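You operate a simulated robot arm through the tools that you are given. There is no shell and no other tool.

You are at the controls of a simulated robot arm. One attempt, no reset.

## Task
Dust the cream sample, brush stain over it and close the tin.
Fine: wipe all the dust off first, with the yellow tack cloth, and put the cloth back; use the red brush and stand it back in the teal jar; no specks in the coat. A coat counts when it lies all over at full strength: go over it till it gets no stronger.

It is judged by the outcome, as a careful person would: the job done as asked, and still so three seconds after it is handed in. It fails if anything else is knocked over, pushed out of place, dropped, spilled or broken. Flat cloth is picked up by pressing the open fingertips on it (5 to 10 N) and closing them slowly along it; thin cloth reads only 2 to 8 mm in the jaws.

## Robot
A 7-joint arm with a two-finger parallel gripper, fixed in place. Base frame: the origin is on the floor under the middle of its stand, x ahead of it, y to its left, z up; the work surface is at about z = 800. Units: mm, rad, N and s.
It reaches about 1479 mm from its shoulder. Its first joint turns from -2.897 to 2.897 rad. Payload 4.4 kg.
The TCP is the grasp point between the finger pads, 23 mm short of the fingertips. In the tool frame z runs along the fingers and y along their closing line. The gripper opens to 94 mm. The fingers are 38 mm wide and 10 mm thick; the gripper's body (54 by 96 mm) begins 39 mm behind the TCP.
Orientation is that of the tool frame in the base frame, as a unit quaternion [x, y, z, w]. With the fingers straight down and closing along the base's y, the tool's x points along the base's -x, its y along +y and its z along -z.

## Interface
- The arm moves only by the tool move_arm. Its argument "increments" is a list of rows, each a list of 7 numbers: the shift along the base's x, y, z in mm, then the turn, a rotation vector about the base's x, y, z in degrees, then the finger opening in mm, from 0 to 94. In form: [[x, y, z, rx, ry, rz, hand], ...]. A call has 1 to 20 rows; each row is the pose to reach, as a shift and turn from the pose commanded when the call began. Each row takes 0.2 s and may step no farther than 50 mm and 0.15 rad from the row before; otherwise, or with a gripper value out of range, the whole call is refused. A pose out of reach is approached as far as the arm can. The call stops where the force on the tool passes 40 N (or 10 N more than at its start, if that is more) or the arm is blocked; 0.2 s more then pass. Each finger travels about 72 mm/s and halts on what it meets, pressing with about 43 N; the grip force reading is that of the motor and also rises with nothing between the fingers. The clock runs only during rows and for 0.2 s after the last one: add rows that repeat a pose to give the fingers time. The reply holds the time, the measured pose of the TCP, the force on the tool along the base axes, the opening and the grip force, in the units named above and with some noise, with the torque about the TCP (base axes, N m) and any sound that the robot's microphone picked up.
- Cameras (640 x 400 px; columns grow to the right, rows downward): "scene" is fixed at [219.7, 652, 1413.7]; the picture's right is [0.62, 0.78, 0.00], its down [-0.24, 0.19, -0.95] and it looks along [-0.75, 0.59, 0.30] (base axes); focal length 214 px, centre (320, 200). "wrist" rides on the gripper at [86, 16, -75] in the tool frame; the picture's right is [-0.18, 0.98, 0.00], its down [-0.58, -0.11, -0.81] and it looks along [-0.79, -0.15, 0.59] (tool axes); focal length 243 px, centre (320, 200). There is no depth. A picture from a camera that has moved, and an enlarged one, comes with that camera's place and axes in the base frame and with its lens.
- camera(camera): a new picture of that camera. It takes no simulated time.
- inspect(camera, box): a new picture of the part [left, top, right, bottom] of that camera's present view, enlarged. It takes no simulated time.
- close_job(): hands the job in; it is judged then, once.

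Nothing tells you positions but the pictures and the camera data. Unless the task says otherwise, let go and move clear before handing in.

The tools are called after ">>>" as name(argument=value, ...) on one line, values as JSON. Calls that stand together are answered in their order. move_arm: Moves the arm, as the interface text tells. Its arguments: {"type":"object","properties":{"increments":{"type":"array"}},"required":["increments"]} The other tools are called the same way: camera (camera) takes a picture; inspect (camera, box) takes an enlarged picture of a part of a camera's view; close_job () hands the job in.

At the start:

```text
time_s: 0.0
ee_pos: [791.0, 64.1, 1182.8]
orientation: [0.0, 1.0, 0.0, 0.0]
wrist_force: [-0.2, 0.0, -0.1]
torque: [-0.02, 0.0, 0.0]
finger_gap: 94.1
grasp_force: 0.2
```

scene: 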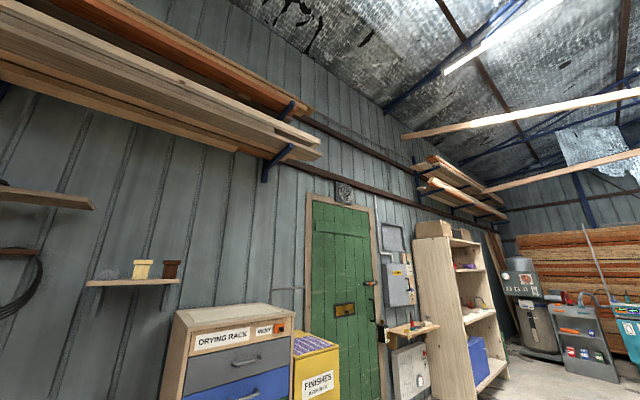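
wrist: 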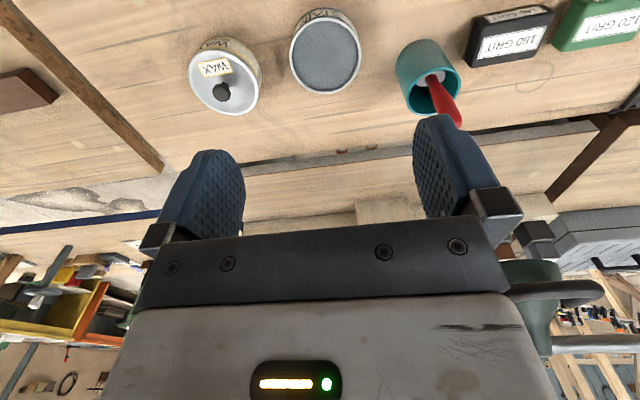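

The scene camera faces the wall, so only the wrist camera shows the bench. In its upside-down view I can see a wax tin, an open tin, and a teal jar holding a red brush. I'll look closer and then survey the rest of the bench.

>>> inspect(camera="wrist", box=[160, 0, 640, 200])

>>> move_arm(increments=[[-40, 0, 0, 0, 0, 0, 94], [-80, 0, 0, 0, 0, 0, 94], [-120, 0, 0, 0, 0, 0, 94], [-160, 0, 0, 0, 0, 0, 94], [-200, 0, 20, 0, 0, 0, 94], [-240, 0, 40, 0, 0, 0, 94], [-280, 0, 60, 0, 0, 0, 94]])

```text
1.33 times, centred on (400, 100) of wrist
camera zoom: at [705.6, 81.8, 1258.3], right [0.18, 0.98, 0.0], down [0.58, -0.11, 0.81], along [0.79, -0.15, -0.59], focal length 324 px, centre (213, 333)
```

zoom: 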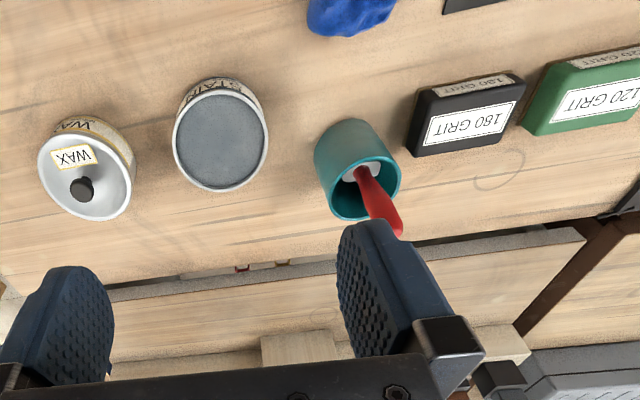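

```text
time_s: 1.6
ee_pos: [510.9, 64.3, 1242.7]
orientation: [0.0, 1.0, 0.001, -0.002]
wrist_force: [0.3, -0.6, -0.3]
torque: [0.03, 0.0, -0.01]
finger_gap: 94.0
grasp_force: 0.0
```

>>> camera(camera="wrist")

```text
taken
camera wrist: at [425.3, 81.6, 1318.7], right [0.18, 0.98, 0.0], down [0.58, -0.11, 0.81], along [0.79, -0.15, -0.59], focal length 243 px, centre (320, 200)
```

wrist: 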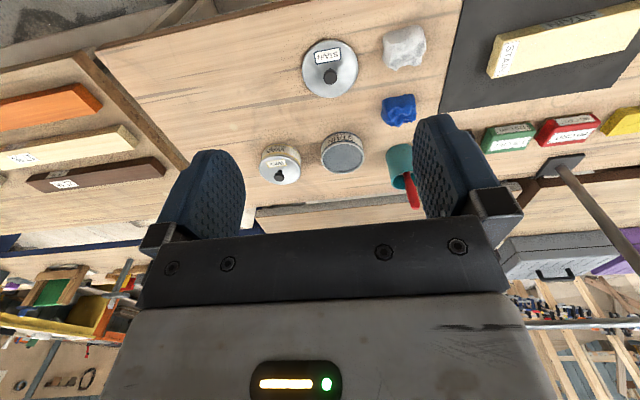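

The fuller view shows a tin lid with a knob, white and blue cloths, the open tin, the wax tin, the jar, and a cream board on a dark mat to the left. Next I'll tilt the camera down and move left to find the yellow cloth and the rest.

>>> move_arm(increments=[[0, 30, 10, 0, 8, 0, 94], [0, 60, 20, 0, 16, 0, 94], [0, 100, 30, 0, 24, 0, 94], [0, 140, 40, 0, 32, 0, 94], [0, 180, 50, 0, 36, 0, 94], [0, 220, 50, 0, 36, 0, 94], [0, 250, 50, 0, 36, 0, 94], [0, 250, 50, 0, 36, 0, 94]])

>>> camera(camera="wrist")

```text
time_s: 3.4
ee_pos: [512.0, 314.9, 1291.9]
orientation: [0.0, 0.951, 0.001, -0.308]
wrist_force: [0.6, 0.2, -0.7]
torque: [0.01, 0.01, -0.02]
finger_gap: 93.9
grasp_force: 0.1
```

```text
taken
camera wrist: at [485.5, 332.5, 1404.7], right [0.15, 0.98, -0.11], down [0.94, -0.11, 0.31], along [0.29, -0.15, -0.94], focal length 243 px, centre (320, 200)
```

wrist: 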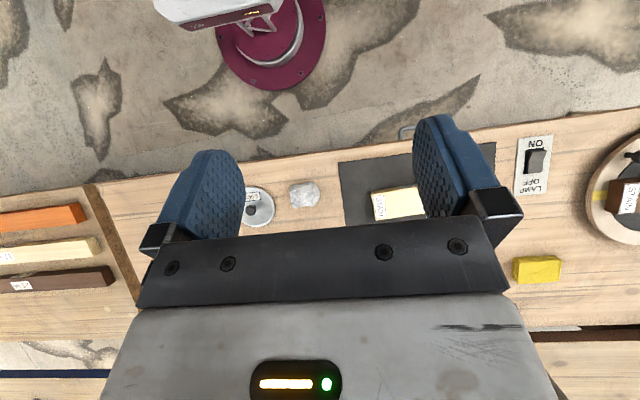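

I can see the lamp switch, a yellow item and a turntable at the far left, with the lid, white cloth and mat near the middle. I'll shift forward so the bench fills the clear top half of the image.

>>> move_arm(increments=[[45, 0, 0, 0, 0, 0, 94], [90, 0, 0, 0, 0, 0, 94], [135, 0, 0, 0, 0, 0, 94], [180, 0, 0, 0, 0, 0, 94], [220, 0, -20, 0, 0, 0, 94], [220, 0, -20, 0, 0, 0, 94]])

>>> camera(camera="wrist")

```text
time_s: 4.8
ee_pos: [732.6, 314.8, 1272.5]
orientation: [0.0, 0.951, 0.0, -0.309]
wrist_force: [0.3, -1.5, -0.6]
torque: [0.01, 0.0, -0.02]
finger_gap: 93.8
grasp_force: 0.0
```

```text
taken
camera wrist: at [706.3, 331.8, 1384.6], right [0.15, 0.98, -0.11], down [0.94, -0.11, 0.31], along [0.29, -0.15, -0.94], focal length 243 px, centre (320, 200)
```

wrist: 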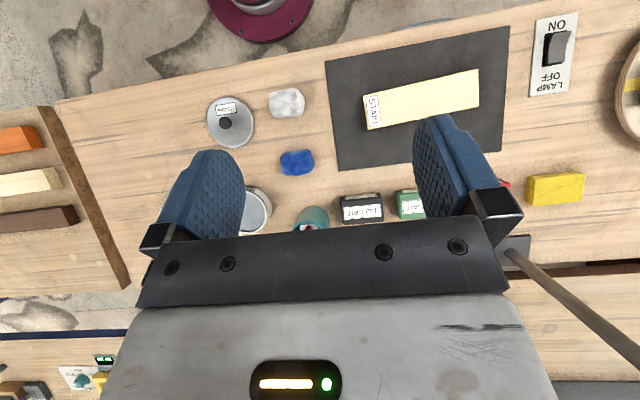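

Rough positions are: mat spanning x 580–820 and y 295–655, cream sample around (690, 483), and a yellow item around (915, 764). I'll zoom in on the details.

>>> inspect(camera="wrist", box=[320, 20, 520, 145])

>>> inspect(camera="wrist", box=[480, 120, 640, 220])

>>> inspect(camera="wrist", box=[180, 70, 440, 240])

>>> inspect(camera="wrist", box=[500, 0, 640, 90])

```text
3.20 times, centred on (420, 82) of wrist
camera zoom: at [706.3, 331.8, 1384.6], right [0.15, 0.98, -0.11], down [0.94, -0.11, 0.31], along [0.29, -0.15, -0.94], focal length 776 px, centre (0, 576)
```

zoom: 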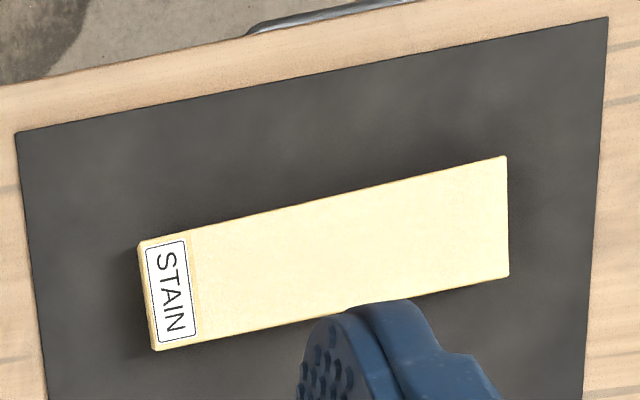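

```text
4.00 times, centred on (560, 170) of wrist
camera zoom: at [706.3, 331.8, 1384.6], right [0.15, 0.98, -0.11], down [0.94, -0.11, 0.31], along [0.29, -0.15, -0.94], focal length 970 px, centre (-640, 320)
```

zoom: 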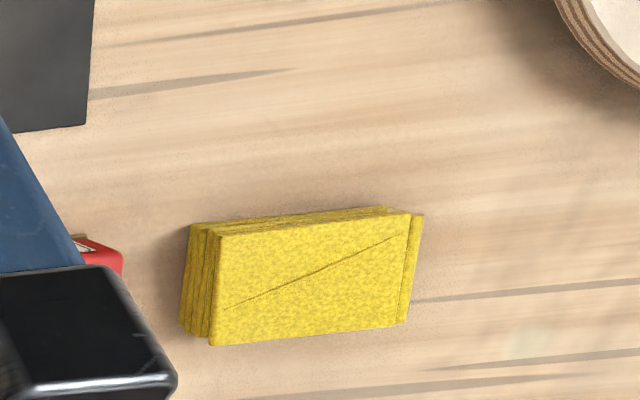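

```text
2.35 times, centred on (310, 155) of wrist
camera zoom: at [706.3, 331.8, 1384.6], right [0.15, 0.98, -0.11], down [0.94, -0.11, 0.31], along [0.29, -0.15, -0.94], focal length 571 px, centre (344, 306)
```

zoom: 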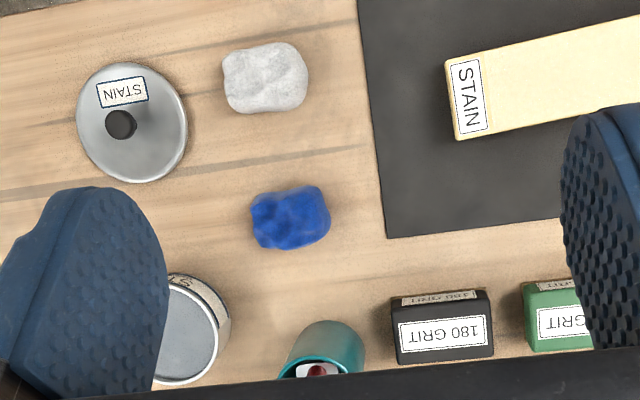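

```text
4.44 times, centred on (570, 45) of wrist
camera zoom: at [706.3, 331.8, 1384.6], right [0.15, 0.98, -0.11], down [0.94, -0.11, 0.31], along [0.29, -0.15, -0.94], focal length 1078 px, centre (-791, 889)
```

zoom: 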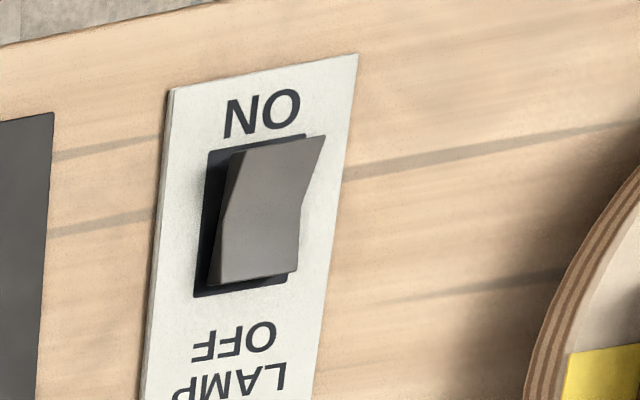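

The yellow item is a folded cloth, and the lamp is switched by a rocker. I'll survey the left side with the turntable and the far side before deciding anything.

>>> move_arm(increments=[[0, 40, 0, 0, 0, 0, 94], [0, 80, 0, 0, 0, 0, 94], [0, 120, 0, 0, 0, 0, 94], [0, 160, 0, 0, 0, 0, 94], [0, 200, 0, 0, 0, 0, 94], [0, 240, 0, 0, 0, 0, 94], [0, 280, 0, 0, 0, 0, 94], [0, 320, 0, 0, 0, 0, 94], [0, 320, 0, 0, 0, 0, 94]])

>>> camera(camera="wrist")

```text
time_s: 6.8
ee_pos: [732.5, 632.4, 1271.3]
orientation: [0.0, 0.951, 0.0, -0.309]
wrist_force: [-0.1, -0.1, -0.4]
torque: [0.0, 0.02, -0.03]
finger_gap: 94.1
grasp_force: 0.2
```

```text
taken
camera wrist: at [707.4, 651.0, 1384.2], right [0.15, 0.98, -0.11], down [0.94, -0.11, 0.31], along [0.29, -0.15, -0.94], focal length 243 px, centre (320, 200)
```

wrist: 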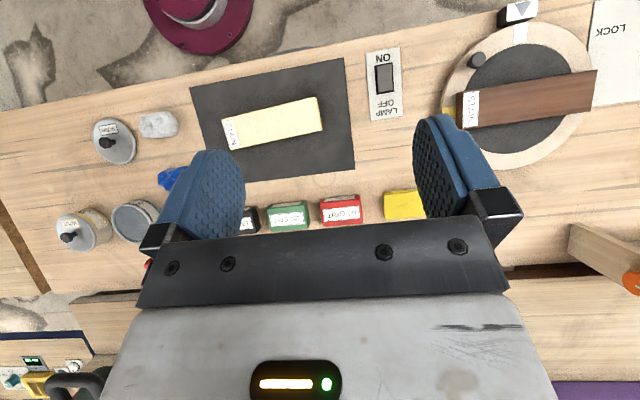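

>>> inspect(camera="wrist", box=[420, 0, 640, 138])

>>> inspect(camera="wrist", box=[190, 50, 430, 200])

>>> move_arm(increments=[[0, 0, 0, 0, -8, 0, 94], [0, 0, 0, 0, -16, 0, 94], [0, 0, 0, 0, -24, 0, 94], [0, 0, 0, 0, -32, 0, 94], [-40, 0, 0, 0, -36, 0, 94], [-80, 0, 0, 0, -36, 0, 94], [-120, 0, 0, 0, -36, 0, 94], [-120, 0, 0, 0, -36, 0, 94]])

>>> camera(camera="wrist")

```text
2.90 times, centred on (530, 69) of wrist
camera zoom: at [707.4, 651.0, 1384.2], right [0.15, 0.98, -0.11], down [0.94, -0.11, 0.31], along [0.29, -0.15, -0.94], focal length 703 px, centre (-289, 580)
```

zoom: 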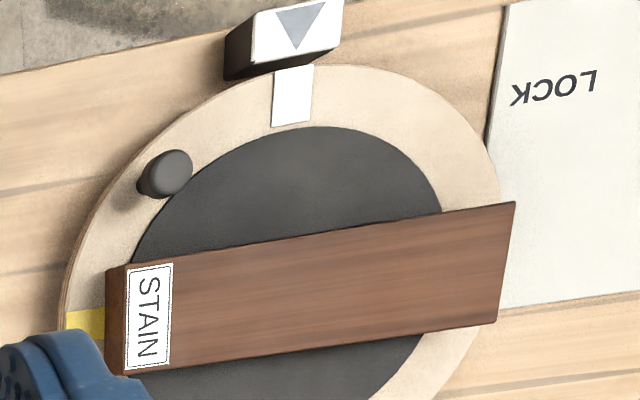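

```text
2.67 times, centred on (310, 125) of wrist
camera zoom: at [707.4, 651.0, 1384.2], right [0.15, 0.98, -0.11], down [0.94, -0.11, 0.31], along [0.29, -0.15, -0.94], focal length 647 px, centre (347, 400)
```

zoom: 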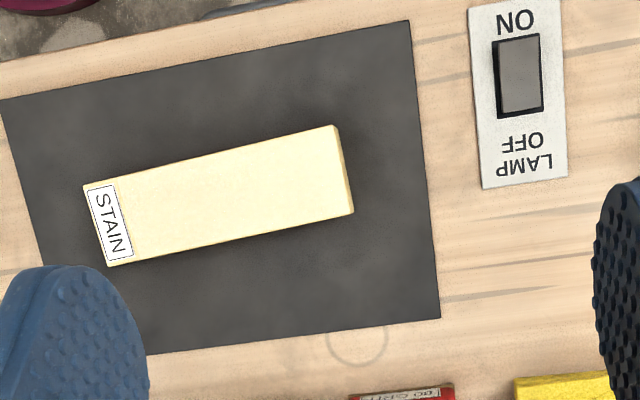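

```text
time_s: 8.6
ee_pos: [611.3, 634.2, 1273.0]
orientation: [0.0, 1.0, 0.0, 0.0]
wrist_force: [0.7, 0.1, -0.7]
torque: [-0.01, -0.02, -0.02]
finger_gap: 93.9
grasp_force: 0.1
```

```text
taken
camera wrist: at [525.7, 651.9, 1348.5], right [0.18, 0.98, 0.0], down [0.58, -0.11, 0.81], along [0.79, -0.15, -0.59], focal length 243 px, centre (320, 200)
```

wrist: 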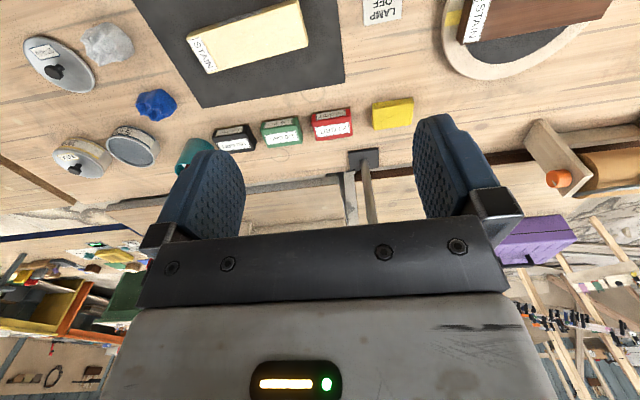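

A pole is clamped at the bench's far edge, presumably the lamp. I'll tilt the camera up to see where the lamp head hangs so I can keep the arm clear of it.

>>> move_arm(increments=[[-40, -20, 0, 0, -8, 0, 94], [-80, -60, 0, 0, -16, 0, 94], [-120, -100, 0, 0, -24, 0, 94], [-160, -140, 0, 0, -30, 0, 94], [-160, -180, 0, 0, -34, 0, 94], [-160, -220, 0, 0, -34, 0, 94], [-160, -220, 0, 0, -34, 0, 94]])

>>> camera(camera="wrist")

```text
refused: row 2 steps farther than a row can; nothing moved
```

```text
taken
camera wrist: at [525.7, 651.9, 1348.5], right [0.18, 0.98, 0.0], down [0.58, -0.11, 0.81], along [0.79, -0.15, -0.59], focal length 243 px, centre (320, 200)
```

wrist: 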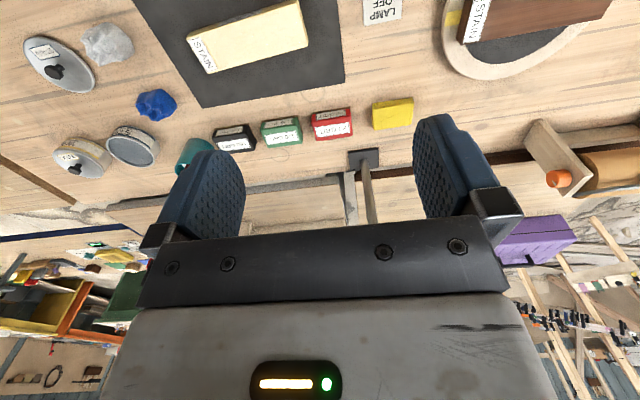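

The call was refused because one step was too long, so I'll repeat it with shorter steps.

>>> move_arm(increments=[[-30, -30, 0, 0, -8, 0, 94], [-60, -60, 0, 0, -16, 0, 94], [-90, -90, 0, 0, -24, 0, 94], [-120, -120, 0, 0, -30, 0, 94], [-150, -150, 0, 0, -36, 0, 94], [-160, -190, 0, 0, -42, 0, 94], [-160, -220, 0, 0, -46, 0, 94], [-160, -220, 0, 0, -46, 0, 94]])

>>> camera(camera="wrist")

```text
time_s: 10.4
ee_pos: [450.9, 413.7, 1272.1]
orientation: [0.0, 0.92, 0.0, 0.391]
wrist_force: [0.1, -1.1, -0.9]
torque: [0.0, 0.03, -0.03]
finger_gap: 94.1
grasp_force: 0.1
```

```text
taken
camera wrist: at [339.0, 431.3, 1263.8], right [0.13, 0.98, 0.13], down [-0.18, -0.11, 0.98], along [0.98, -0.15, 0.16], focal length 243 px, centre (320, 200)
```

wrist: 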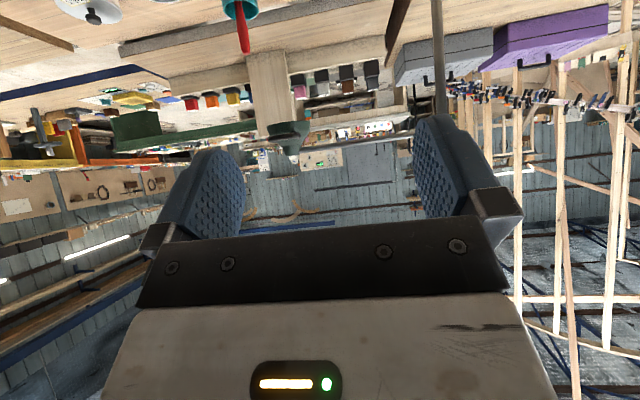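

>>> move_arm(increments=[[0, 0, 0, 0, 0, -7, 94], [0, 0, 0, 0, 0, -14, 94], [0, 0, 0, 0, 0, -21, 94], [0, 0, 0, 0, 0, -23, 94], [0, 0, 0, 0, 0, -23, 94]])

>>> camera(camera="wrist")

```text
time_s: 11.6
ee_pos: [451.6, 415.1, 1272.5]
orientation: [0.184, 0.902, -0.078, 0.383]
wrist_force: [0.1, 1.1, 0.3]
torque: [0.01, 0.02, 0.01]
finger_gap: 94.2
grasp_force: 0.0
```

```text
taken
camera wrist: at [353.7, 475.2, 1263.2], right [0.5, 0.85, 0.13], down [-0.2, -0.03, 0.98], along [0.84, -0.52, 0.16], focal length 243 px, centre (320, 200)
```

wrist: 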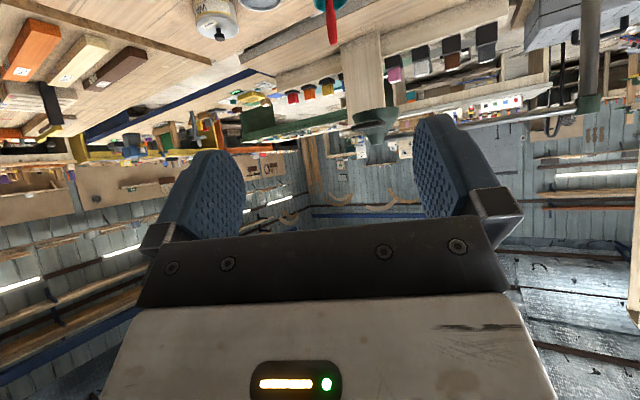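

>>> inspect(camera="wrist", box=[300, 0, 640, 200])

```text
1.88 times, centred on (470, 100) of wrist
camera zoom: at [353.7, 475.2, 1263.2], right [0.5, 0.85, 0.13], down [-0.2, -0.03, 0.98], along [0.84, -0.52, 0.16], focal length 457 px, centre (38, 388)
```

zoom: 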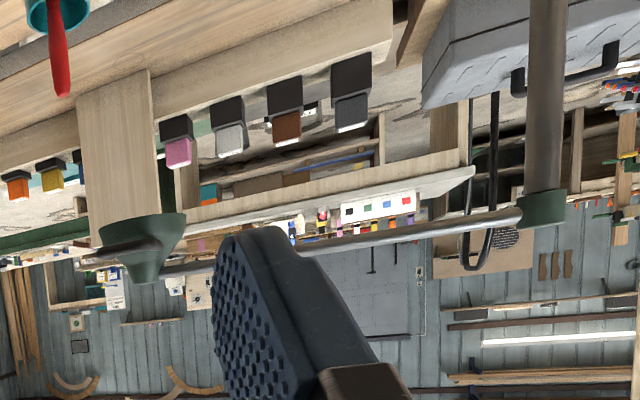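

The lamp head works out at about (1035, 268, 1173), and its arm runs back to a pole at (1069, 684), so I'll keep the wrist away from there. Next I'll move to a close look at the cream sample.

>>> move_arm(increments=[[20, 0, 0, 0, 0, 7, 94], [40, 10, 0, 0, 0, 14, 94], [60, 20, 0, 0, 0, 20, 94], [80, 40, -10, 0, 0, 23, 94], [110, 60, -20, 0, 0, 23, 94]])

>>> move_arm(increments=[[10, 0, -20, 0, 8, 0, 94], [20, 0, -40, 0, 16, 0, 94], [30, 0, -70, 0, 24, 0, 94], [40, 0, -110, 0, 32, 0, 94], [50, 0, -150, 0, 40, 0, 94], [60, 0, -190, 0, 46, 0, 94], [70, 0, -230, 0, 46, 0, 94], [80, 0, -250, 0, 46, 0, 94], [80, 0, -250, 0, 46, 0, 94]])

>>> camera(camera="wrist")

```text
time_s: 12.8
ee_pos: [562.2, 474.8, 1253.3]
orientation: [0.0, 0.921, 0.0, 0.391]
wrist_force: [-0.1, 0.5, 0.7]
torque: [-0.01, 0.03, 0.02]
finger_gap: 94.3
grasp_force: 0.0
```

```text
time_s: 14.8
ee_pos: [641.9, 473.5, 1001.7]
orientation: [0.0, 1.0, 0.0, 0.001]
wrist_force: [-0.1, -0.1, -0.5]
torque: [0.01, 0.0, 0.01]
finger_gap: 94.2
grasp_force: 0.0
```

```text
taken
camera wrist: at [556.1, 491.8, 1077.8], right [0.18, 0.98, 0.0], down [0.58, -0.11, 0.81], along [0.79, -0.15, -0.59], focal length 243 px, centre (320, 200)
```

wrist: 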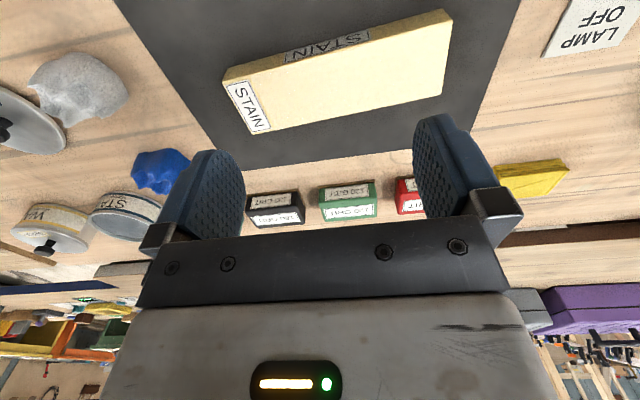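

>>> inspect(camera="wrist", box=[210, 0, 466, 160])

>>> inspect(camera="wrist", box=[340, 0, 468, 80])

>>> inspect(camera="wrist", box=[480, 140, 608, 220])

```text
2.50 times, centred on (338, 80) of wrist
camera zoom: at [556.1, 491.8, 1077.8], right [0.18, 0.98, 0.0], down [0.58, -0.11, 0.81], along [0.79, -0.15, -0.59], focal length 606 px, centre (275, 500)
```

zoom: 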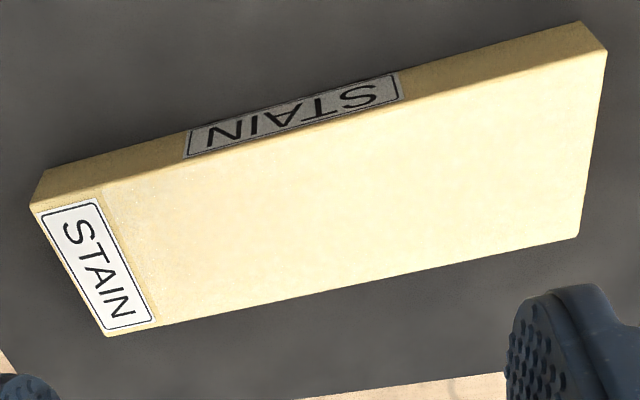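

```text
5.00 times, centred on (404, 40) of wrist
camera zoom: at [556.1, 491.8, 1077.8], right [0.18, 0.98, 0.0], down [0.58, -0.11, 0.81], along [0.79, -0.15, -0.59], focal length 1213 px, centre (-100, 1000)
```

zoom: 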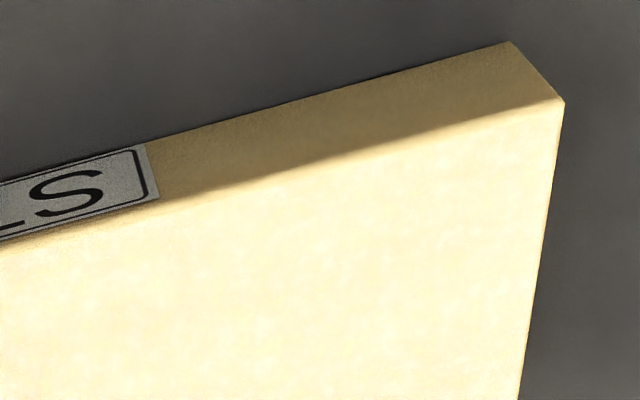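

```text
5.00 times, centred on (544, 180) of wrist
camera zoom: at [556.1, 491.8, 1077.8], right [0.18, 0.98, 0.0], down [0.58, -0.11, 0.81], along [0.79, -0.15, -0.59], focal length 1213 px, centre (-800, 300)
```

zoom: 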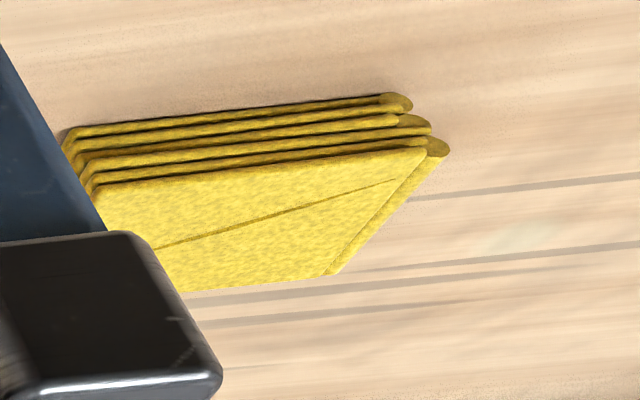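

The cream sample lies on the mat with its label at the -y end, and no dust shows clearly in this light. I'll go over the yellow cloth for a close look before grasping it.

>>> move_arm(increments=[[24, 36, 0, 0, 0, 0, 94], [48, 72, 0, 0, 0, 0, 94], [72, 108, 0, 0, 0, 0, 94], [96, 144, 0, 0, 0, 0, 94], [120, 180, 0, 0, 0, 0, 94], [144, 216, 0, 0, 0, 0, 94], [168, 252, 0, 0, 0, 0, 94], [192, 288, 0, 0, 0, 0, 94], [192, 288, 0, 0, 0, 0, 94]])

>>> camera(camera="wrist")

```text
time_s: 16.8
ee_pos: [832.9, 763.4, 1002.5]
orientation: [0.0, 1.0, 0.0, 0.0]
wrist_force: [0.3, 0.1, -0.4]
torque: [-0.02, 0.0, 0.02]
finger_gap: 94.0
grasp_force: 0.0
```

```text
taken
camera wrist: at [747.3, 780.2, 1078.8], right [0.18, 0.98, 0.0], down [0.58, -0.11, 0.81], along [0.79, -0.15, -0.59], focal length 243 px, centre (320, 200)
```

wrist: 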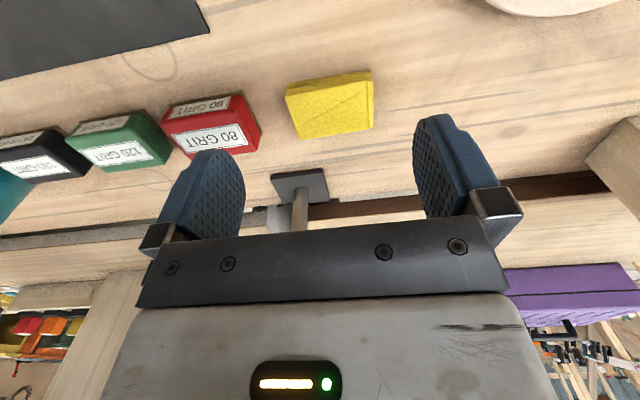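

>>> inspect(camera="wrist", box=[250, 50, 410, 150])

```text
4.00 times, centred on (330, 100) of wrist
camera zoom: at [747.3, 780.2, 1078.8], right [0.18, 0.98, 0.0], down [0.58, -0.11, 0.81], along [0.79, -0.15, -0.59], focal length 970 px, centre (280, 600)
```

zoom: 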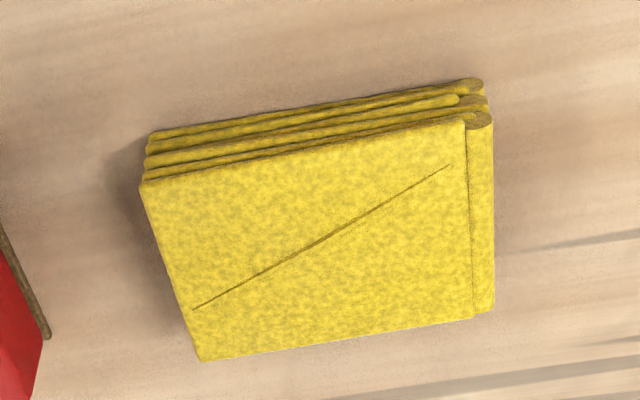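

The folded cloth measures about 63 × 95 × 26 mm and is centred near (917, 763), squared to the axes. I'll turn the gripper 90° so the fingers close along x and can take the pad by its 63 mm sides.

>>> move_arm(increments=[[7, 0, 0, 0, 0, 8, 94], [14, 0, 0, 0, 0, 16, 94], [21, 0, 0, 0, 0, 24, 94], [28, 0, 0, 0, 0, 32, 94], [35, 0, 0, 0, 0, 40, 94], [42, 0, 0, 0, 0, 48, 94], [49, 0, 0, 0, 0, 56, 94], [56, 0, 0, 0, 0, 64, 94], [63, 0, 0, 0, 0, 72, 94], [70, 0, 0, 0, 0, 80, 94], [77, 0, 0, 0, 0, 86, 94], [84, 0, 0, 0, 0, 90, 94], [84, 0, 0, 0, 0, 90, 94], [84, 0, 0, 0, 0, 90, 94]])

>>> camera(camera="wrist")

```text
time_s: 19.8
ee_pos: [918.2, 762.2, 1001.4]
orientation: [-0.707, 0.707, 0.0, 0.0]
wrist_force: [0.2, -0.1, -0.1]
torque: [-0.03, -0.01, 0.0]
finger_gap: 94.2
grasp_force: 0.0
```

```text
taken
camera wrist: at [902.2, 677.2, 1078.0], right [-0.98, 0.18, 0.0], down [0.11, 0.58, 0.81], along [0.15, 0.79, -0.59], focal length 243 px, centre (320, 200)
```

wrist: 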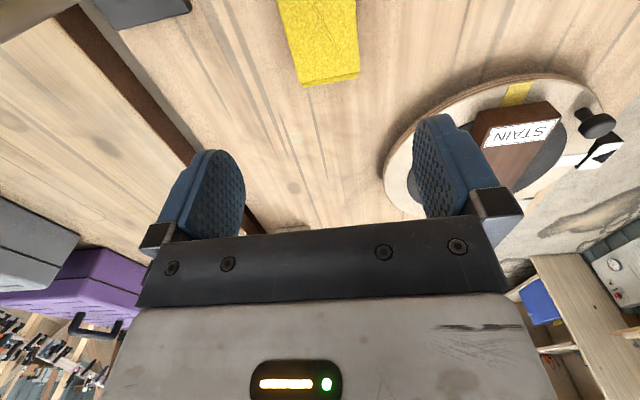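

The rotation succeeded and the pad sits beneath the gripper as computed. I'll come down partway and check the alignment.

>>> move_arm(increments=[[0, 1, -40, 0, 0, 0, 94], [0, 1, -80, 0, 0, 0, 94], [0, 1, -115, 0, 0, 0, 94], [0, 1, -130, 0, 0, 0, 94], [0, 1, -130, 0, 0, 0, 94]])

>>> camera(camera="wrist")

```text
time_s: 21.0
ee_pos: [917.4, 763.0, 873.4]
orientation: [-0.707, 0.707, 0.0, 0.0]
wrist_force: [0.3, -0.1, 0.0]
torque: [-0.01, -0.02, -0.02]
finger_gap: 94.0
grasp_force: 0.0
```

```text
taken
camera wrist: at [902.1, 678.6, 948.1], right [-0.98, 0.18, 0.0], down [0.11, 0.58, 0.81], along [0.15, 0.79, -0.59], focal length 243 px, centre (320, 200)
```

wrist: 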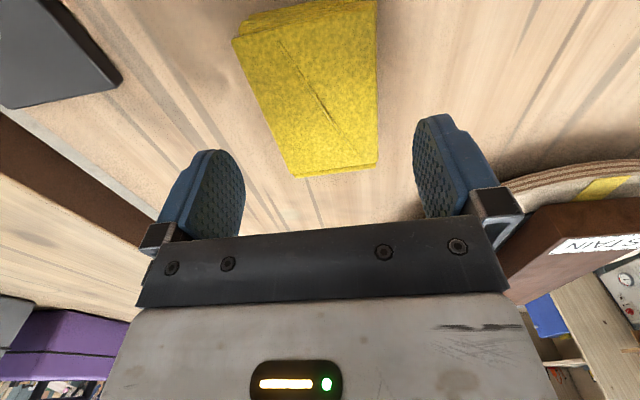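

The pad is centred between the open fingers at about (916.5, 762). I'll lower so the fingertips overlap its upper ~15 mm and close gently.

>>> move_arm(increments=[[-1, 0, -20, 0, 0, 0, 94], [-1, 0, -41, 0, 0, 0, 94], [-1, 0, -41, 0, 0, 0, 94], [-1, 0, -41, 0, 0, 0, 84], [-1, 0, -41, 0, 0, 0, 76], [-1, 0, -41, 0, 0, 0, 70], [-1, 0, -41, 0, 0, 0, 66], [-1, 0, -41, 0, 0, 0, 62], [-1, 0, -41, 0, 0, 0, 59], [-1, 0, -41, 0, 0, 0, 56], [-1, 0, -41, 0, 0, 0, 56]])

>>> camera(camera="wrist")

```text
time_s: 23.4
ee_pos: [916.7, 763.8, 830.6]
orientation: [0.708, -0.706, 0.0, 0.001]
wrist_force: [-0.3, -0.7, -0.1]
torque: [0.0, 0.05, 0.0]
finger_gap: 64.2
grasp_force: 42.7
```

```text
taken
camera wrist: at [901.0, 678.1, 907.2], right [-0.98, 0.18, 0.0], down [0.11, 0.58, 0.81], along [0.15, 0.79, -0.59], focal length 243 px, centre (320, 200)
```

wrist: 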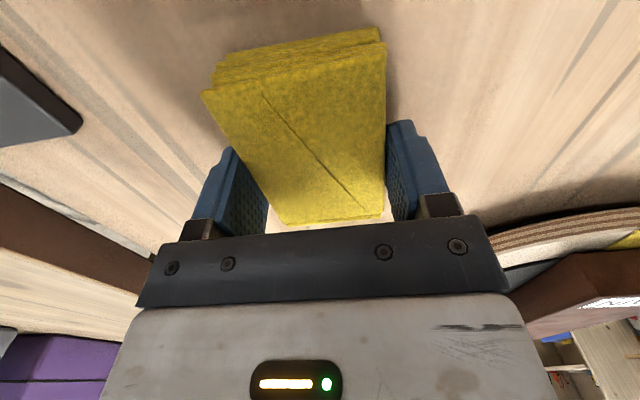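

The pad is gripped with a 64 mm gap and its bottom 31 mm below the TCP. I put the sample's top at z≈830, centred at (694, 481), about 70 × 222 mm and yawed about 3.3°. I'll lift the cloth and carry it over the label end of the sample.

>>> move_arm(increments=[[0, 0, 10, 0, 0, 0, 54], [0, 0, 40, 0, 0, 0, 54], [0, 0, 80, 0, 0, 0, 54], [0, 0, 120, 0, 0, 0, 54], [-23, -37, 120, 0, 0, 1, 54], [-46, -74, 120, 0, 0, 2, 54], [-69, -112, 120, 0, 0, 3.3, 54], [-92, -149, 120, 0, 0, 3.3, 54], [-115, -186, 120, 0, 0, 3.3, 54], [-138, -224, 120, 0, 0, 3.3, 54], [-161, -261, 120, 0, 0, 3.3, 54], [-184, -298, 120, 0, 0, 3.3, 54], [-207, -336, 120, 0, 0, 3.3, 54], [-230, -373, 120, 0, 0, 3.3, 54], [-230, -373, 120, 0, 0, 3.3, 54]])

>>> camera(camera="wrist")

```text
time_s: 26.6
ee_pos: [684.1, 388.0, 951.5]
orientation: [0.727, -0.687, 0.0, 0.0]
wrist_force: [-0.6, 0.2, 0.2]
torque: [0.02, 0.02, 0.02]
finger_gap: 63.9
grasp_force: 42.7
```

```text
taken
camera wrist: at [675.1, 302.8, 1026.9], right [-0.99, 0.13, 0.0], down [0.08, 0.59, 0.81], along [0.1, 0.8, -0.59], focal length 243 px, centre (320, 200)
```

wrist: 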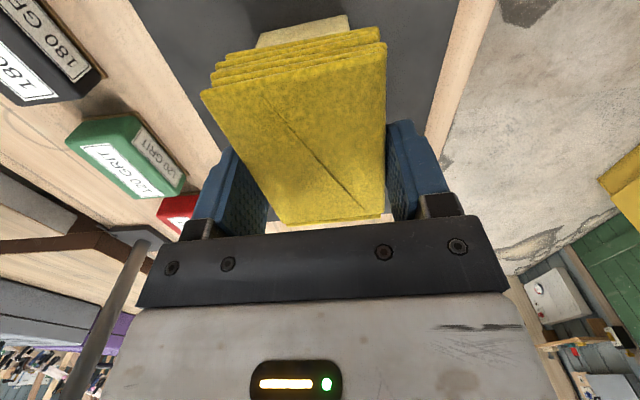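

The cloth is held securely. I'll come down slowly near the label end until I feel light contact.

>>> move_arm(increments=[[2, 22, -30, 0, 0, 0, 54], [2, 22, -65, 0, 0, 0, 54], [2, 22, -80, 0, 0, 0, 54], [2, 22, -86, 0, 0, 0, 54], [2, 22, -86, 0, 0, 0, 54]])

>>> camera(camera="wrist")

```text
time_s: 27.8
ee_pos: [687.8, 412.0, 864.6]
orientation: [0.727, -0.687, 0.0, 0.0]
wrist_force: [-0.2, -0.1, 0.1]
torque: [-0.02, 0.03, -0.01]
finger_gap: 63.9
grasp_force: 42.9
```

```text
taken
camera wrist: at [677.4, 325.9, 941.1], right [-0.99, 0.13, 0.0], down [0.08, 0.59, 0.81], along [0.1, 0.8, -0.59], focal length 243 px, centre (320, 200)
```

wrist: 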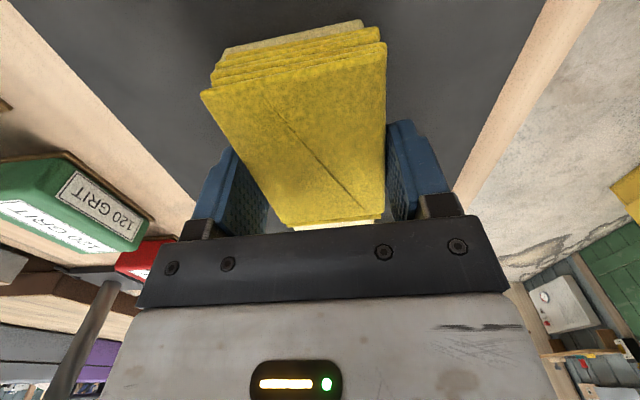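

>>> move_arm(increments=[[0, 0, -1, 0, 0, 0, 54], [0, 0, -2, 0, 0, 0, 54], [0, 0, -3, 0, 0, 0, 54], [0, 0, -4, 0, 0, 0, 54], [0, 0, -4, 0, 0, 0, 54]])

```text
time_s: 28.7
ee_pos: [688.6, 411.8, 866.0]
orientation: [0.727, -0.687, 0.0, -0.001]
wrist_force: [0.3, 0.0, 3.3]
torque: [-0.09, 0.1, -0.01]
finger_gap: 64.1
grasp_force: 42.9
stopped in row 4: the force on the tool passed its limit at 42 N (the readings are from after the stop); the commanded pose is now the measured one
```

Contact is stiff: the press peaked at 42 N and relaxed to a light 3.3 N, with the cloth resting on the sample. I'll sweep along the board in small steps and watch the force.

>>> move_arm(increments=[[-0.5, 8, 0, 0, 0, 0, 54], [-0.9, 16, 0, 0, 0, 0, 54], [-1.4, 24, 0, 0, 0, 0, 54], [-1.8, 32, 0, 0, 0, 0, 54], [-2.3, 40, 0, 0, 0, 0, 54]])

>>> camera(camera="wrist")

```text
time_s: 29.9
ee_pos: [685.9, 452.6, 864.1]
orientation: [0.728, -0.686, 0.0, -0.002]
wrist_force: [0.9, -8.3, 14.8]
torque: [-0.3, 0.13, 0.05]
finger_gap: 64.3
grasp_force: 42.7
```

```text
taken
camera wrist: at [676.5, 366.7, 940.7], right [-0.99, 0.13, 0.0], down [0.07, 0.59, 0.81], along [0.1, 0.8, -0.59], focal length 243 px, centre (320, 200)
```

wrist: 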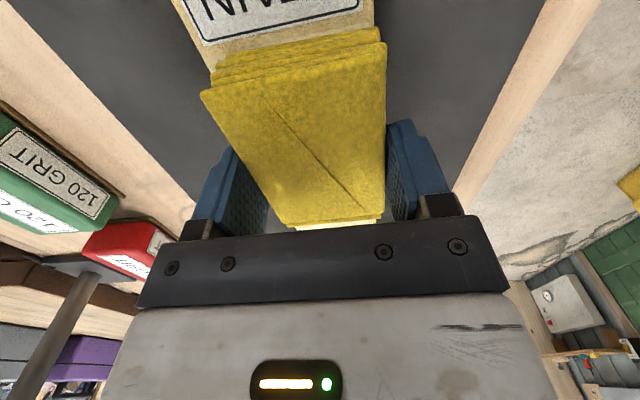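

>>> move_arm(increments=[[0, 0, 0.5, 0, 0, 0, 54], [0, 0, 0.8, 0, 0, 0, 54]])

```text
time_s: 30.5
ee_pos: [685.4, 452.6, 864.1]
orientation: [0.727, -0.686, 0.0, -0.001]
wrist_force: [2.9, 0.8, 5.9]
torque: [0.05, -0.01, 0.0]
finger_gap: 64.3
grasp_force: 43.4
```

That brings the press down to about 6 N, so I'll continue the sweep toward the far end.

>>> move_arm(increments=[[-0.6, 10, 0, 0, 0, 0, 54], [-1.2, 20, 0, 0, 0, 0, 54], [-1.7, 30, 0, 0, 0, 0, 54], [-2.3, 40, 0, 0, 0, 0, 54], [-2.9, 50, 0, 0, 0, 0, 54], [-3.5, 60, 0, 0, 0, 0, 54]])

>>> camera(camera="wrist")

```text
time_s: 31.9
ee_pos: [682.3, 511.6, 864.8]
orientation: [0.727, -0.687, 0.0, -0.001]
wrist_force: [0.5, -0.3, 0.4]
torque: [0.03, 0.02, 0.01]
finger_gap: 64.1
grasp_force: 43.1
```

```text
taken
camera wrist: at [672.3, 426.7, 940.8], right [-0.99, 0.13, 0.0], down [0.07, 0.59, 0.81], along [0.1, 0.8, -0.59], focal length 243 px, centre (320, 200)
```

wrist: 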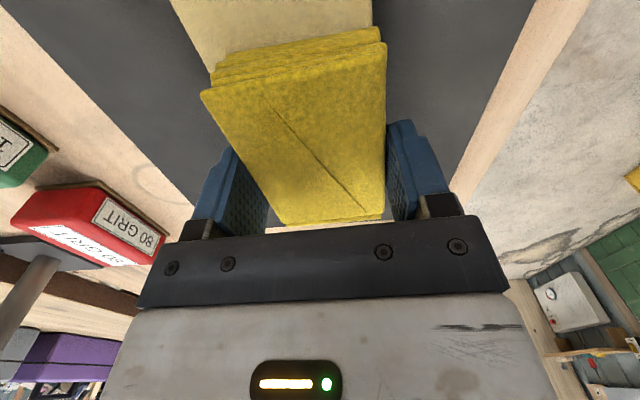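

Contact has been lost here, so I'll lower in small amounts to regain a light press.

>>> move_arm(increments=[[0, 0, -0.4, 0, 0, 0, 54], [0, 0, -0.8, 0, 0, 0, 54]])

```text
time_s: 32.5
ee_pos: [682.3, 512.8, 864.2]
orientation: [0.727, -0.687, -0.001, -0.001]
wrist_force: [-2.2, 0.6, 7.1]
torque: [-0.08, 0.2, -0.02]
finger_gap: 64.0
grasp_force: 42.9
```

>>> move_arm(increments=[[-0.6, 10, 0, 0, 0, 0, 54], [-1.2, 20, 0, 0, 0, 0, 54], [-1.7, 30, 0, 0, 0, 0, 54], [-2.3, 40, 0, 0, 0, 0, 54], [-2.9, 50, 0, 0, 0, 0, 54], [-3.5, 60, 0, 0, 0, 0, 54]])

>>> camera(camera="wrist")

```text
time_s: 33.9
ee_pos: [679.5, 572.0, 866.0]
orientation: [0.727, -0.686, 0.001, -0.001]
wrist_force: [0.8, -5.6, 10.5]
torque: [-0.35, 0.06, 0.04]
finger_gap: 64.3
grasp_force: 43.3
```

```text
taken
camera wrist: at [669.6, 486.3, 940.6], right [-0.99, 0.13, 0.0], down [0.07, 0.59, 0.81], along [0.1, 0.8, -0.59], focal length 243 px, centre (320, 200)
```

wrist: 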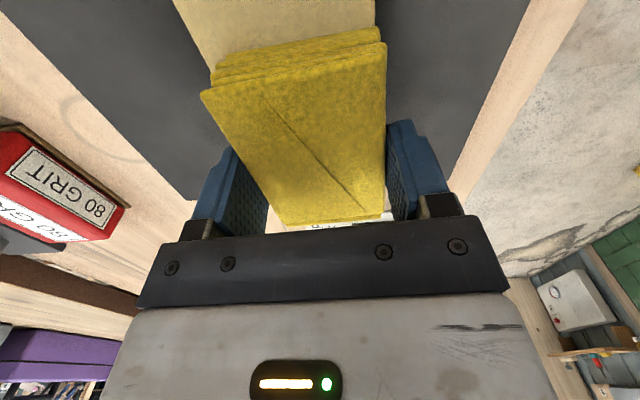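

>>> inspect(camera="wrist", box=[150, 0, 406, 160])

>>> inspect(camera="wrist", box=[180, 0, 260, 50])

```text
2.50 times, centred on (278, 80) of wrist
camera zoom: at [669.6, 486.3, 940.6], right [-0.99, 0.13, 0.0], down [0.07, 0.59, 0.81], along [0.1, 0.8, -0.59], focal length 606 px, centre (425, 500)
```

zoom: 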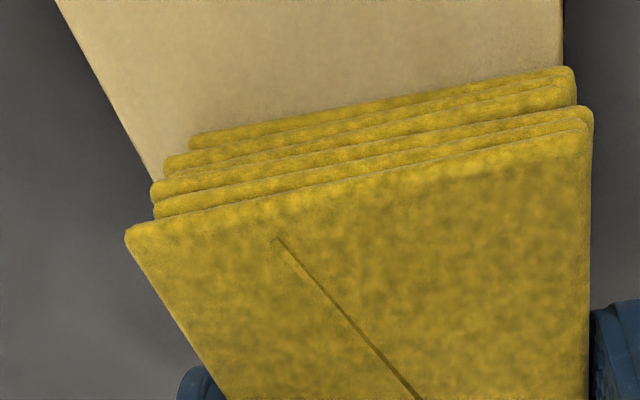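

```text
8.00 times, centred on (220, 25) of wrist
camera zoom: at [669.6, 486.3, 940.6], right [-0.99, 0.13, 0.0], down [0.07, 0.59, 0.81], along [0.1, 0.8, -0.59], focal length 1941 px, centre (1120, 1600)
```

zoom: 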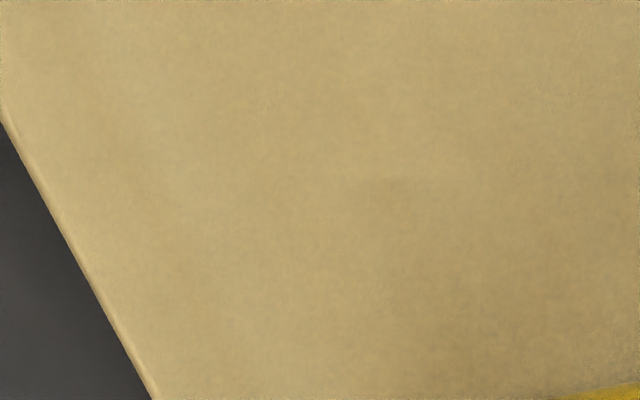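

No dust is visible by eye in this shadow. I'll shift across to the +x side and sweep back toward the label end.

>>> move_arm(increments=[[5, 0.3, 0.2, 0, 0, 0, 54], [11, 0.6, 0.2, 0, 0, 0, 54], [16, 0.9, 0.2, 0, 0, 0, 54], [21, 1.2, 0.2, 0, 0, 0, 54], [21, 1.2, 0.2, 0, 0, 0, 54]])

```text
time_s: 35.1
ee_pos: [699.8, 573.7, 863.9]
orientation: [0.728, -0.686, 0.0, -0.001]
wrist_force: [-5.8, 1.3, 16.2]
torque: [-0.15, 0.34, -0.12]
finger_gap: 63.8
grasp_force: 42.4
```

>>> move_arm(increments=[[0, 0, 0.4, 0, 0, 0, 54], [0, 0, 0.8, 0, 0, 0, 54]])

```text
time_s: 35.7
ee_pos: [699.8, 572.3, 864.2]
orientation: [0.727, -0.687, 0.001, 0.0]
wrist_force: [1.4, 2.1, 4.4]
torque: [0.12, -0.05, -0.04]
finger_gap: 64.2
grasp_force: 43.0
```

>>> move_arm(increments=[[0.6, -10, -0.2, 0, 0, 0, 54], [1.2, -20, -0.2, 0, 0, 0, 54], [1.7, -30, -0.2, 0, 0, 0, 54], [2.3, -40, -0.2, 0, 0, 0, 54], [2.9, -50, -0.2, 0, 0, 0, 54]])

```text
time_s: 36.9
ee_pos: [703.8, 523.3, 866.2]
orientation: [0.727, -0.686, 0.0, -0.001]
wrist_force: [0.3, -0.2, -0.2]
torque: [0.03, 0.0, 0.0]
finger_gap: 64.2
grasp_force: 43.6
```

>>> move_arm(increments=[[0, 0, -0.4, 0, 0, 0, 54], [0, 0, -0.8, 0, 0, 0, 54]])

```text
time_s: 37.5
ee_pos: [704.6, 523.1, 864.2]
orientation: [0.727, -0.686, 0.0, -0.001]
wrist_force: [0.2, 0.5, 0.9]
torque: [0.08, -0.02, -0.04]
finger_gap: 64.0
grasp_force: 43.5
```

>>> move_arm(increments=[[0, 0, -0.4, 0, 0, 0, 54], [0, 0, -0.8, 0, 0, 0, 54], [0, 0, -0.8, 0, 0, 0, 54]])

```text
time_s: 38.3
ee_pos: [704.9, 524.5, 864.7]
orientation: [0.727, -0.686, 0.0, -0.003]
wrist_force: [-0.4, -5.8, 15.7]
torque: [-0.22, 0.23, 0.03]
finger_gap: 64.4
grasp_force: 43.6
```

>>> move_arm(increments=[[0.3, -5, 0.3, 0, 0, 0, 54], [0.9, -15, 0.3, 0, 0, 0, 54], [1.4, -25, 0.3, 0, 0, 0, 54], [2.0, -35, 0.3, 0, 0, 0, 54]])

```text
time_s: 39.3
ee_pos: [703.8, 489.7, 864.7]
orientation: [0.728, -0.686, 0.0, -0.001]
wrist_force: [0.9, 10.5, 18.3]
torque: [0.2, 0.12, -0.05]
finger_gap: 64.1
grasp_force: 43.5
```

>>> move_arm(increments=[[0.3, -5, 0.5, 0, 0, 0, 54], [0.9, -15, 0.5, 0, 0, 0, 54], [1.4, -25, 0.5, 0, 0, 0, 54], [2.0, -35, 0.5, 0, 0, 0, 54]])

```text
time_s: 40.3
ee_pos: [707.7, 453.8, 864.8]
orientation: [0.727, -0.687, 0.0, 0.0]
wrist_force: [0.0, 5.2, 9.6]
torque: [0.24, -0.01, 0.03]
finger_gap: 64.2
grasp_force: 43.0
```

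>>> move_arm(increments=[[0.6, -10, 0, 0, 0, 0, 54], [1.2, -20, 0, 0, 0, 0, 54], [1.7, -30, 0, 0, 0, 0, 54], [2.3, -40, 0, 0, 0, 0, 54]])

```text
time_s: 41.3
ee_pos: [709.9, 413.8, 865.3]
orientation: [0.727, -0.687, 0.0, -0.001]
wrist_force: [0.2, 2.6, 4.2]
torque: [0.01, 0.04, -0.02]
finger_gap: 64.1
grasp_force: 42.9
```

>>> move_arm(increments=[[0.6, -10, -0.3, 0, 0, 0, 54], [1.2, -20, -0.3, 0, 0, 0, 54], [1.7, -28, -0.3, 0, 0, 0, 54]])

>>> camera(camera="wrist")

```text
time_s: 42.1
ee_pos: [710.8, 385.9, 864.4]
orientation: [0.727, -0.686, -0.001, -0.001]
wrist_force: [-0.5, 4.8, 10.9]
torque: [0.27, 0.11, -0.06]
finger_gap: 64.2
grasp_force: 43.2
```

```text
taken
camera wrist: at [700.8, 300.2, 940.4], right [-0.99, 0.13, 0.0], down [0.07, 0.59, 0.81], along [0.1, 0.8, -0.59], focal length 243 px, centre (320, 200)
```

wrist: 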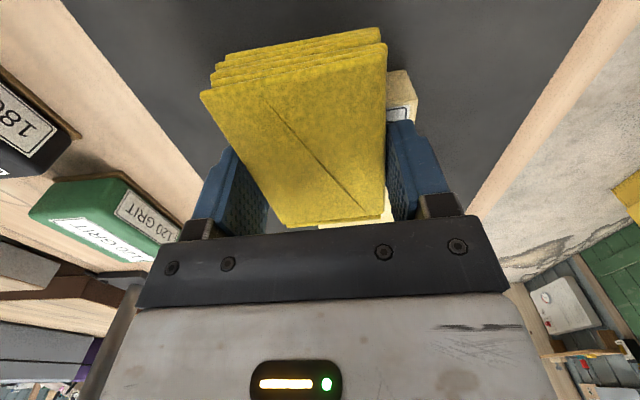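

I'll do a second round to be thorough, going back along this same strip and covering the stretch where contact had dropped.

>>> move_arm(increments=[[-0.6, 10, 0, 0, 0, 0, 54], [-1.2, 20, 0, 0, 0, 0, 54], [-1.7, 30, 0, 0, 0, 0, 54], [-2.3, 40, 0, 0, 0, 0, 54]])

```text
time_s: 43.1
ee_pos: [708.3, 426.9, 864.3]
orientation: [0.727, -0.687, 0.0, -0.001]
wrist_force: [0.0, -7.0, 13.4]
torque: [-0.29, 0.05, 0.04]
finger_gap: 64.4
grasp_force: 42.9
```

>>> move_arm(increments=[[-0.6, 10, 0.1, 0, 0, 0, 54], [-1.2, 20, 0.1, 0, 0, 0, 54], [-1.7, 30, 0.1, 0, 0, 0, 54], [-2.3, 40, 0.1, 0, 0, 0, 54]])

```text
time_s: 44.1
ee_pos: [705.5, 465.8, 864.8]
orientation: [0.727, -0.686, 0.0, -0.002]
wrist_force: [1.4, -9.6, 17.9]
torque: [-0.31, 0.12, 0.07]
finger_gap: 64.2
grasp_force: 42.9
```

>>> move_arm(increments=[[-0.6, 10, 0.2, 0, 0, 0, 54], [-1.2, 20, 0.2, 0, 0, 0, 54], [-1.7, 30, 0.1, 0, 0, 0, 54], [-2.3, 40, 0.0, 0, 0, 0, 54]])

```text
time_s: 45.1
ee_pos: [704.6, 505.3, 863.8]
orientation: [0.728, -0.686, 0.0, -0.002]
wrist_force: [-0.6, -7.7, 15.0]
torque: [-0.07, 0.11, 0.06]
finger_gap: 64.0
grasp_force: 43.4
```

>>> move_arm(increments=[[-0.6, 10, 0.0, 0, 0, 0, 54], [-1.2, 20, 0.0, 0, 0, 0, 54], [-1.7, 30, 0.0, 0, 0, 0, 54], [-2.3, 40, 0.0, 0, 0, 0, 54]])

```text
time_s: 46.1
ee_pos: [703.4, 546.1, 863.9]
orientation: [0.727, -0.686, 0.001, -0.001]
wrist_force: [0.6, -8.4, 16.3]
torque: [-0.09, 0.11, 0.07]
finger_gap: 64.3
grasp_force: 43.3
```

>>> move_arm(increments=[[-0.6, 10, 0.2, 0, 0, 0, 54], [-1.2, 20, 0.3, 0, 0, 0, 54], [-1.7, 30, 0.4, 0, 0, 0, 54], [-2.3, 40, 0.4, 0, 0, 0, 54]])

>>> camera(camera="wrist")

```text
time_s: 47.1
ee_pos: [699.4, 585.2, 865.5]
orientation: [0.727, -0.686, 0.001, 0.0]
wrist_force: [0.5, -4.4, 7.5]
torque: [-0.14, 0.01, 0.01]
finger_gap: 64.0
grasp_force: 42.9
```

```text
taken
camera wrist: at [689.4, 499.1, 940.2], right [-0.99, 0.13, 0.0], down [0.07, 0.59, 0.81], along [0.1, 0.8, -0.59], focal length 243 px, centre (320, 200)
```

wrist: 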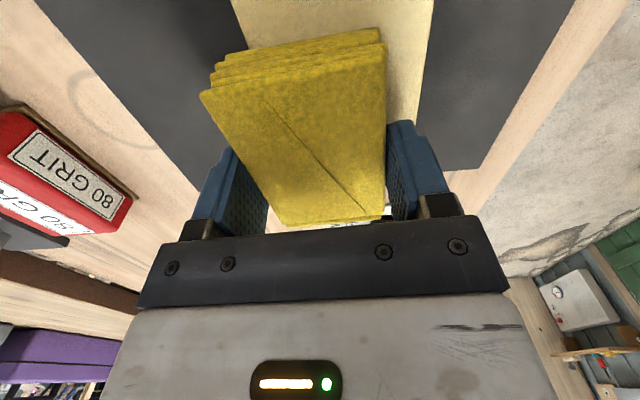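

The pad overlaps the +x edge properly. Now I'll shift to the -x side and sweep back.

>>> move_arm(increments=[[-6, -3, 0.2, 0, 0, 0, 54], [-12, -6, 0.2, 0, 0, 0, 54], [-18, -8, 0.2, 0, 0, 0, 54], [-24, -11, 0.2, 0, 0, 0, 54]])

```text
time_s: 48.1
ee_pos: [676.3, 575.2, 864.6]
orientation: [0.726, -0.687, 0.0, -0.001]
wrist_force: [-0.1, -0.6, 0.0]
torque: [0.0, -0.03, -0.02]
finger_gap: 64.0
grasp_force: 43.4
```

>>> move_arm(increments=[[0, 0, -0.5, 0, 0, 0, 54], [0, 0, -0.9, 0, 0, 0, 54], [0, 0, -0.9, 0, 0, 0, 54]])

```text
time_s: 48.9
ee_pos: [675.7, 574.6, 863.9]
orientation: [0.727, -0.686, 0.0, -0.002]
wrist_force: [-2.0, -0.8, 4.9]
torque: [0.04, 0.06, 0.02]
finger_gap: 64.1
grasp_force: 43.5
```

>>> move_arm(increments=[[0.6, -10, -0.3, 0, 0, 0, 54], [1.2, -20, -0.4, 0, 0, 0, 54], [1.7, -30, -0.4, 0, 0, 0, 54]])

```text
time_s: 49.7
ee_pos: [677.1, 545.6, 864.2]
orientation: [0.727, -0.687, 0.0, -0.002]
wrist_force: [0.2, 7.8, 13.6]
torque: [0.16, 0.0, -0.05]
finger_gap: 64.3
grasp_force: 43.5
```

>>> move_arm(increments=[[0.6, -10, 0, 0, 0, 0, 54], [1.2, -20, 0, 0, 0, 0, 54], [1.7, -30, 0, 0, 0, 0, 54], [2.3, -40, 0, 0, 0, 0, 54]])

```text
time_s: 50.7
ee_pos: [679.5, 505.1, 864.5]
orientation: [0.727, -0.687, 0.001, -0.002]
wrist_force: [-0.3, 8.7, 19.9]
torque: [0.28, -0.01, -0.01]
finger_gap: 64.2
grasp_force: 42.5
```

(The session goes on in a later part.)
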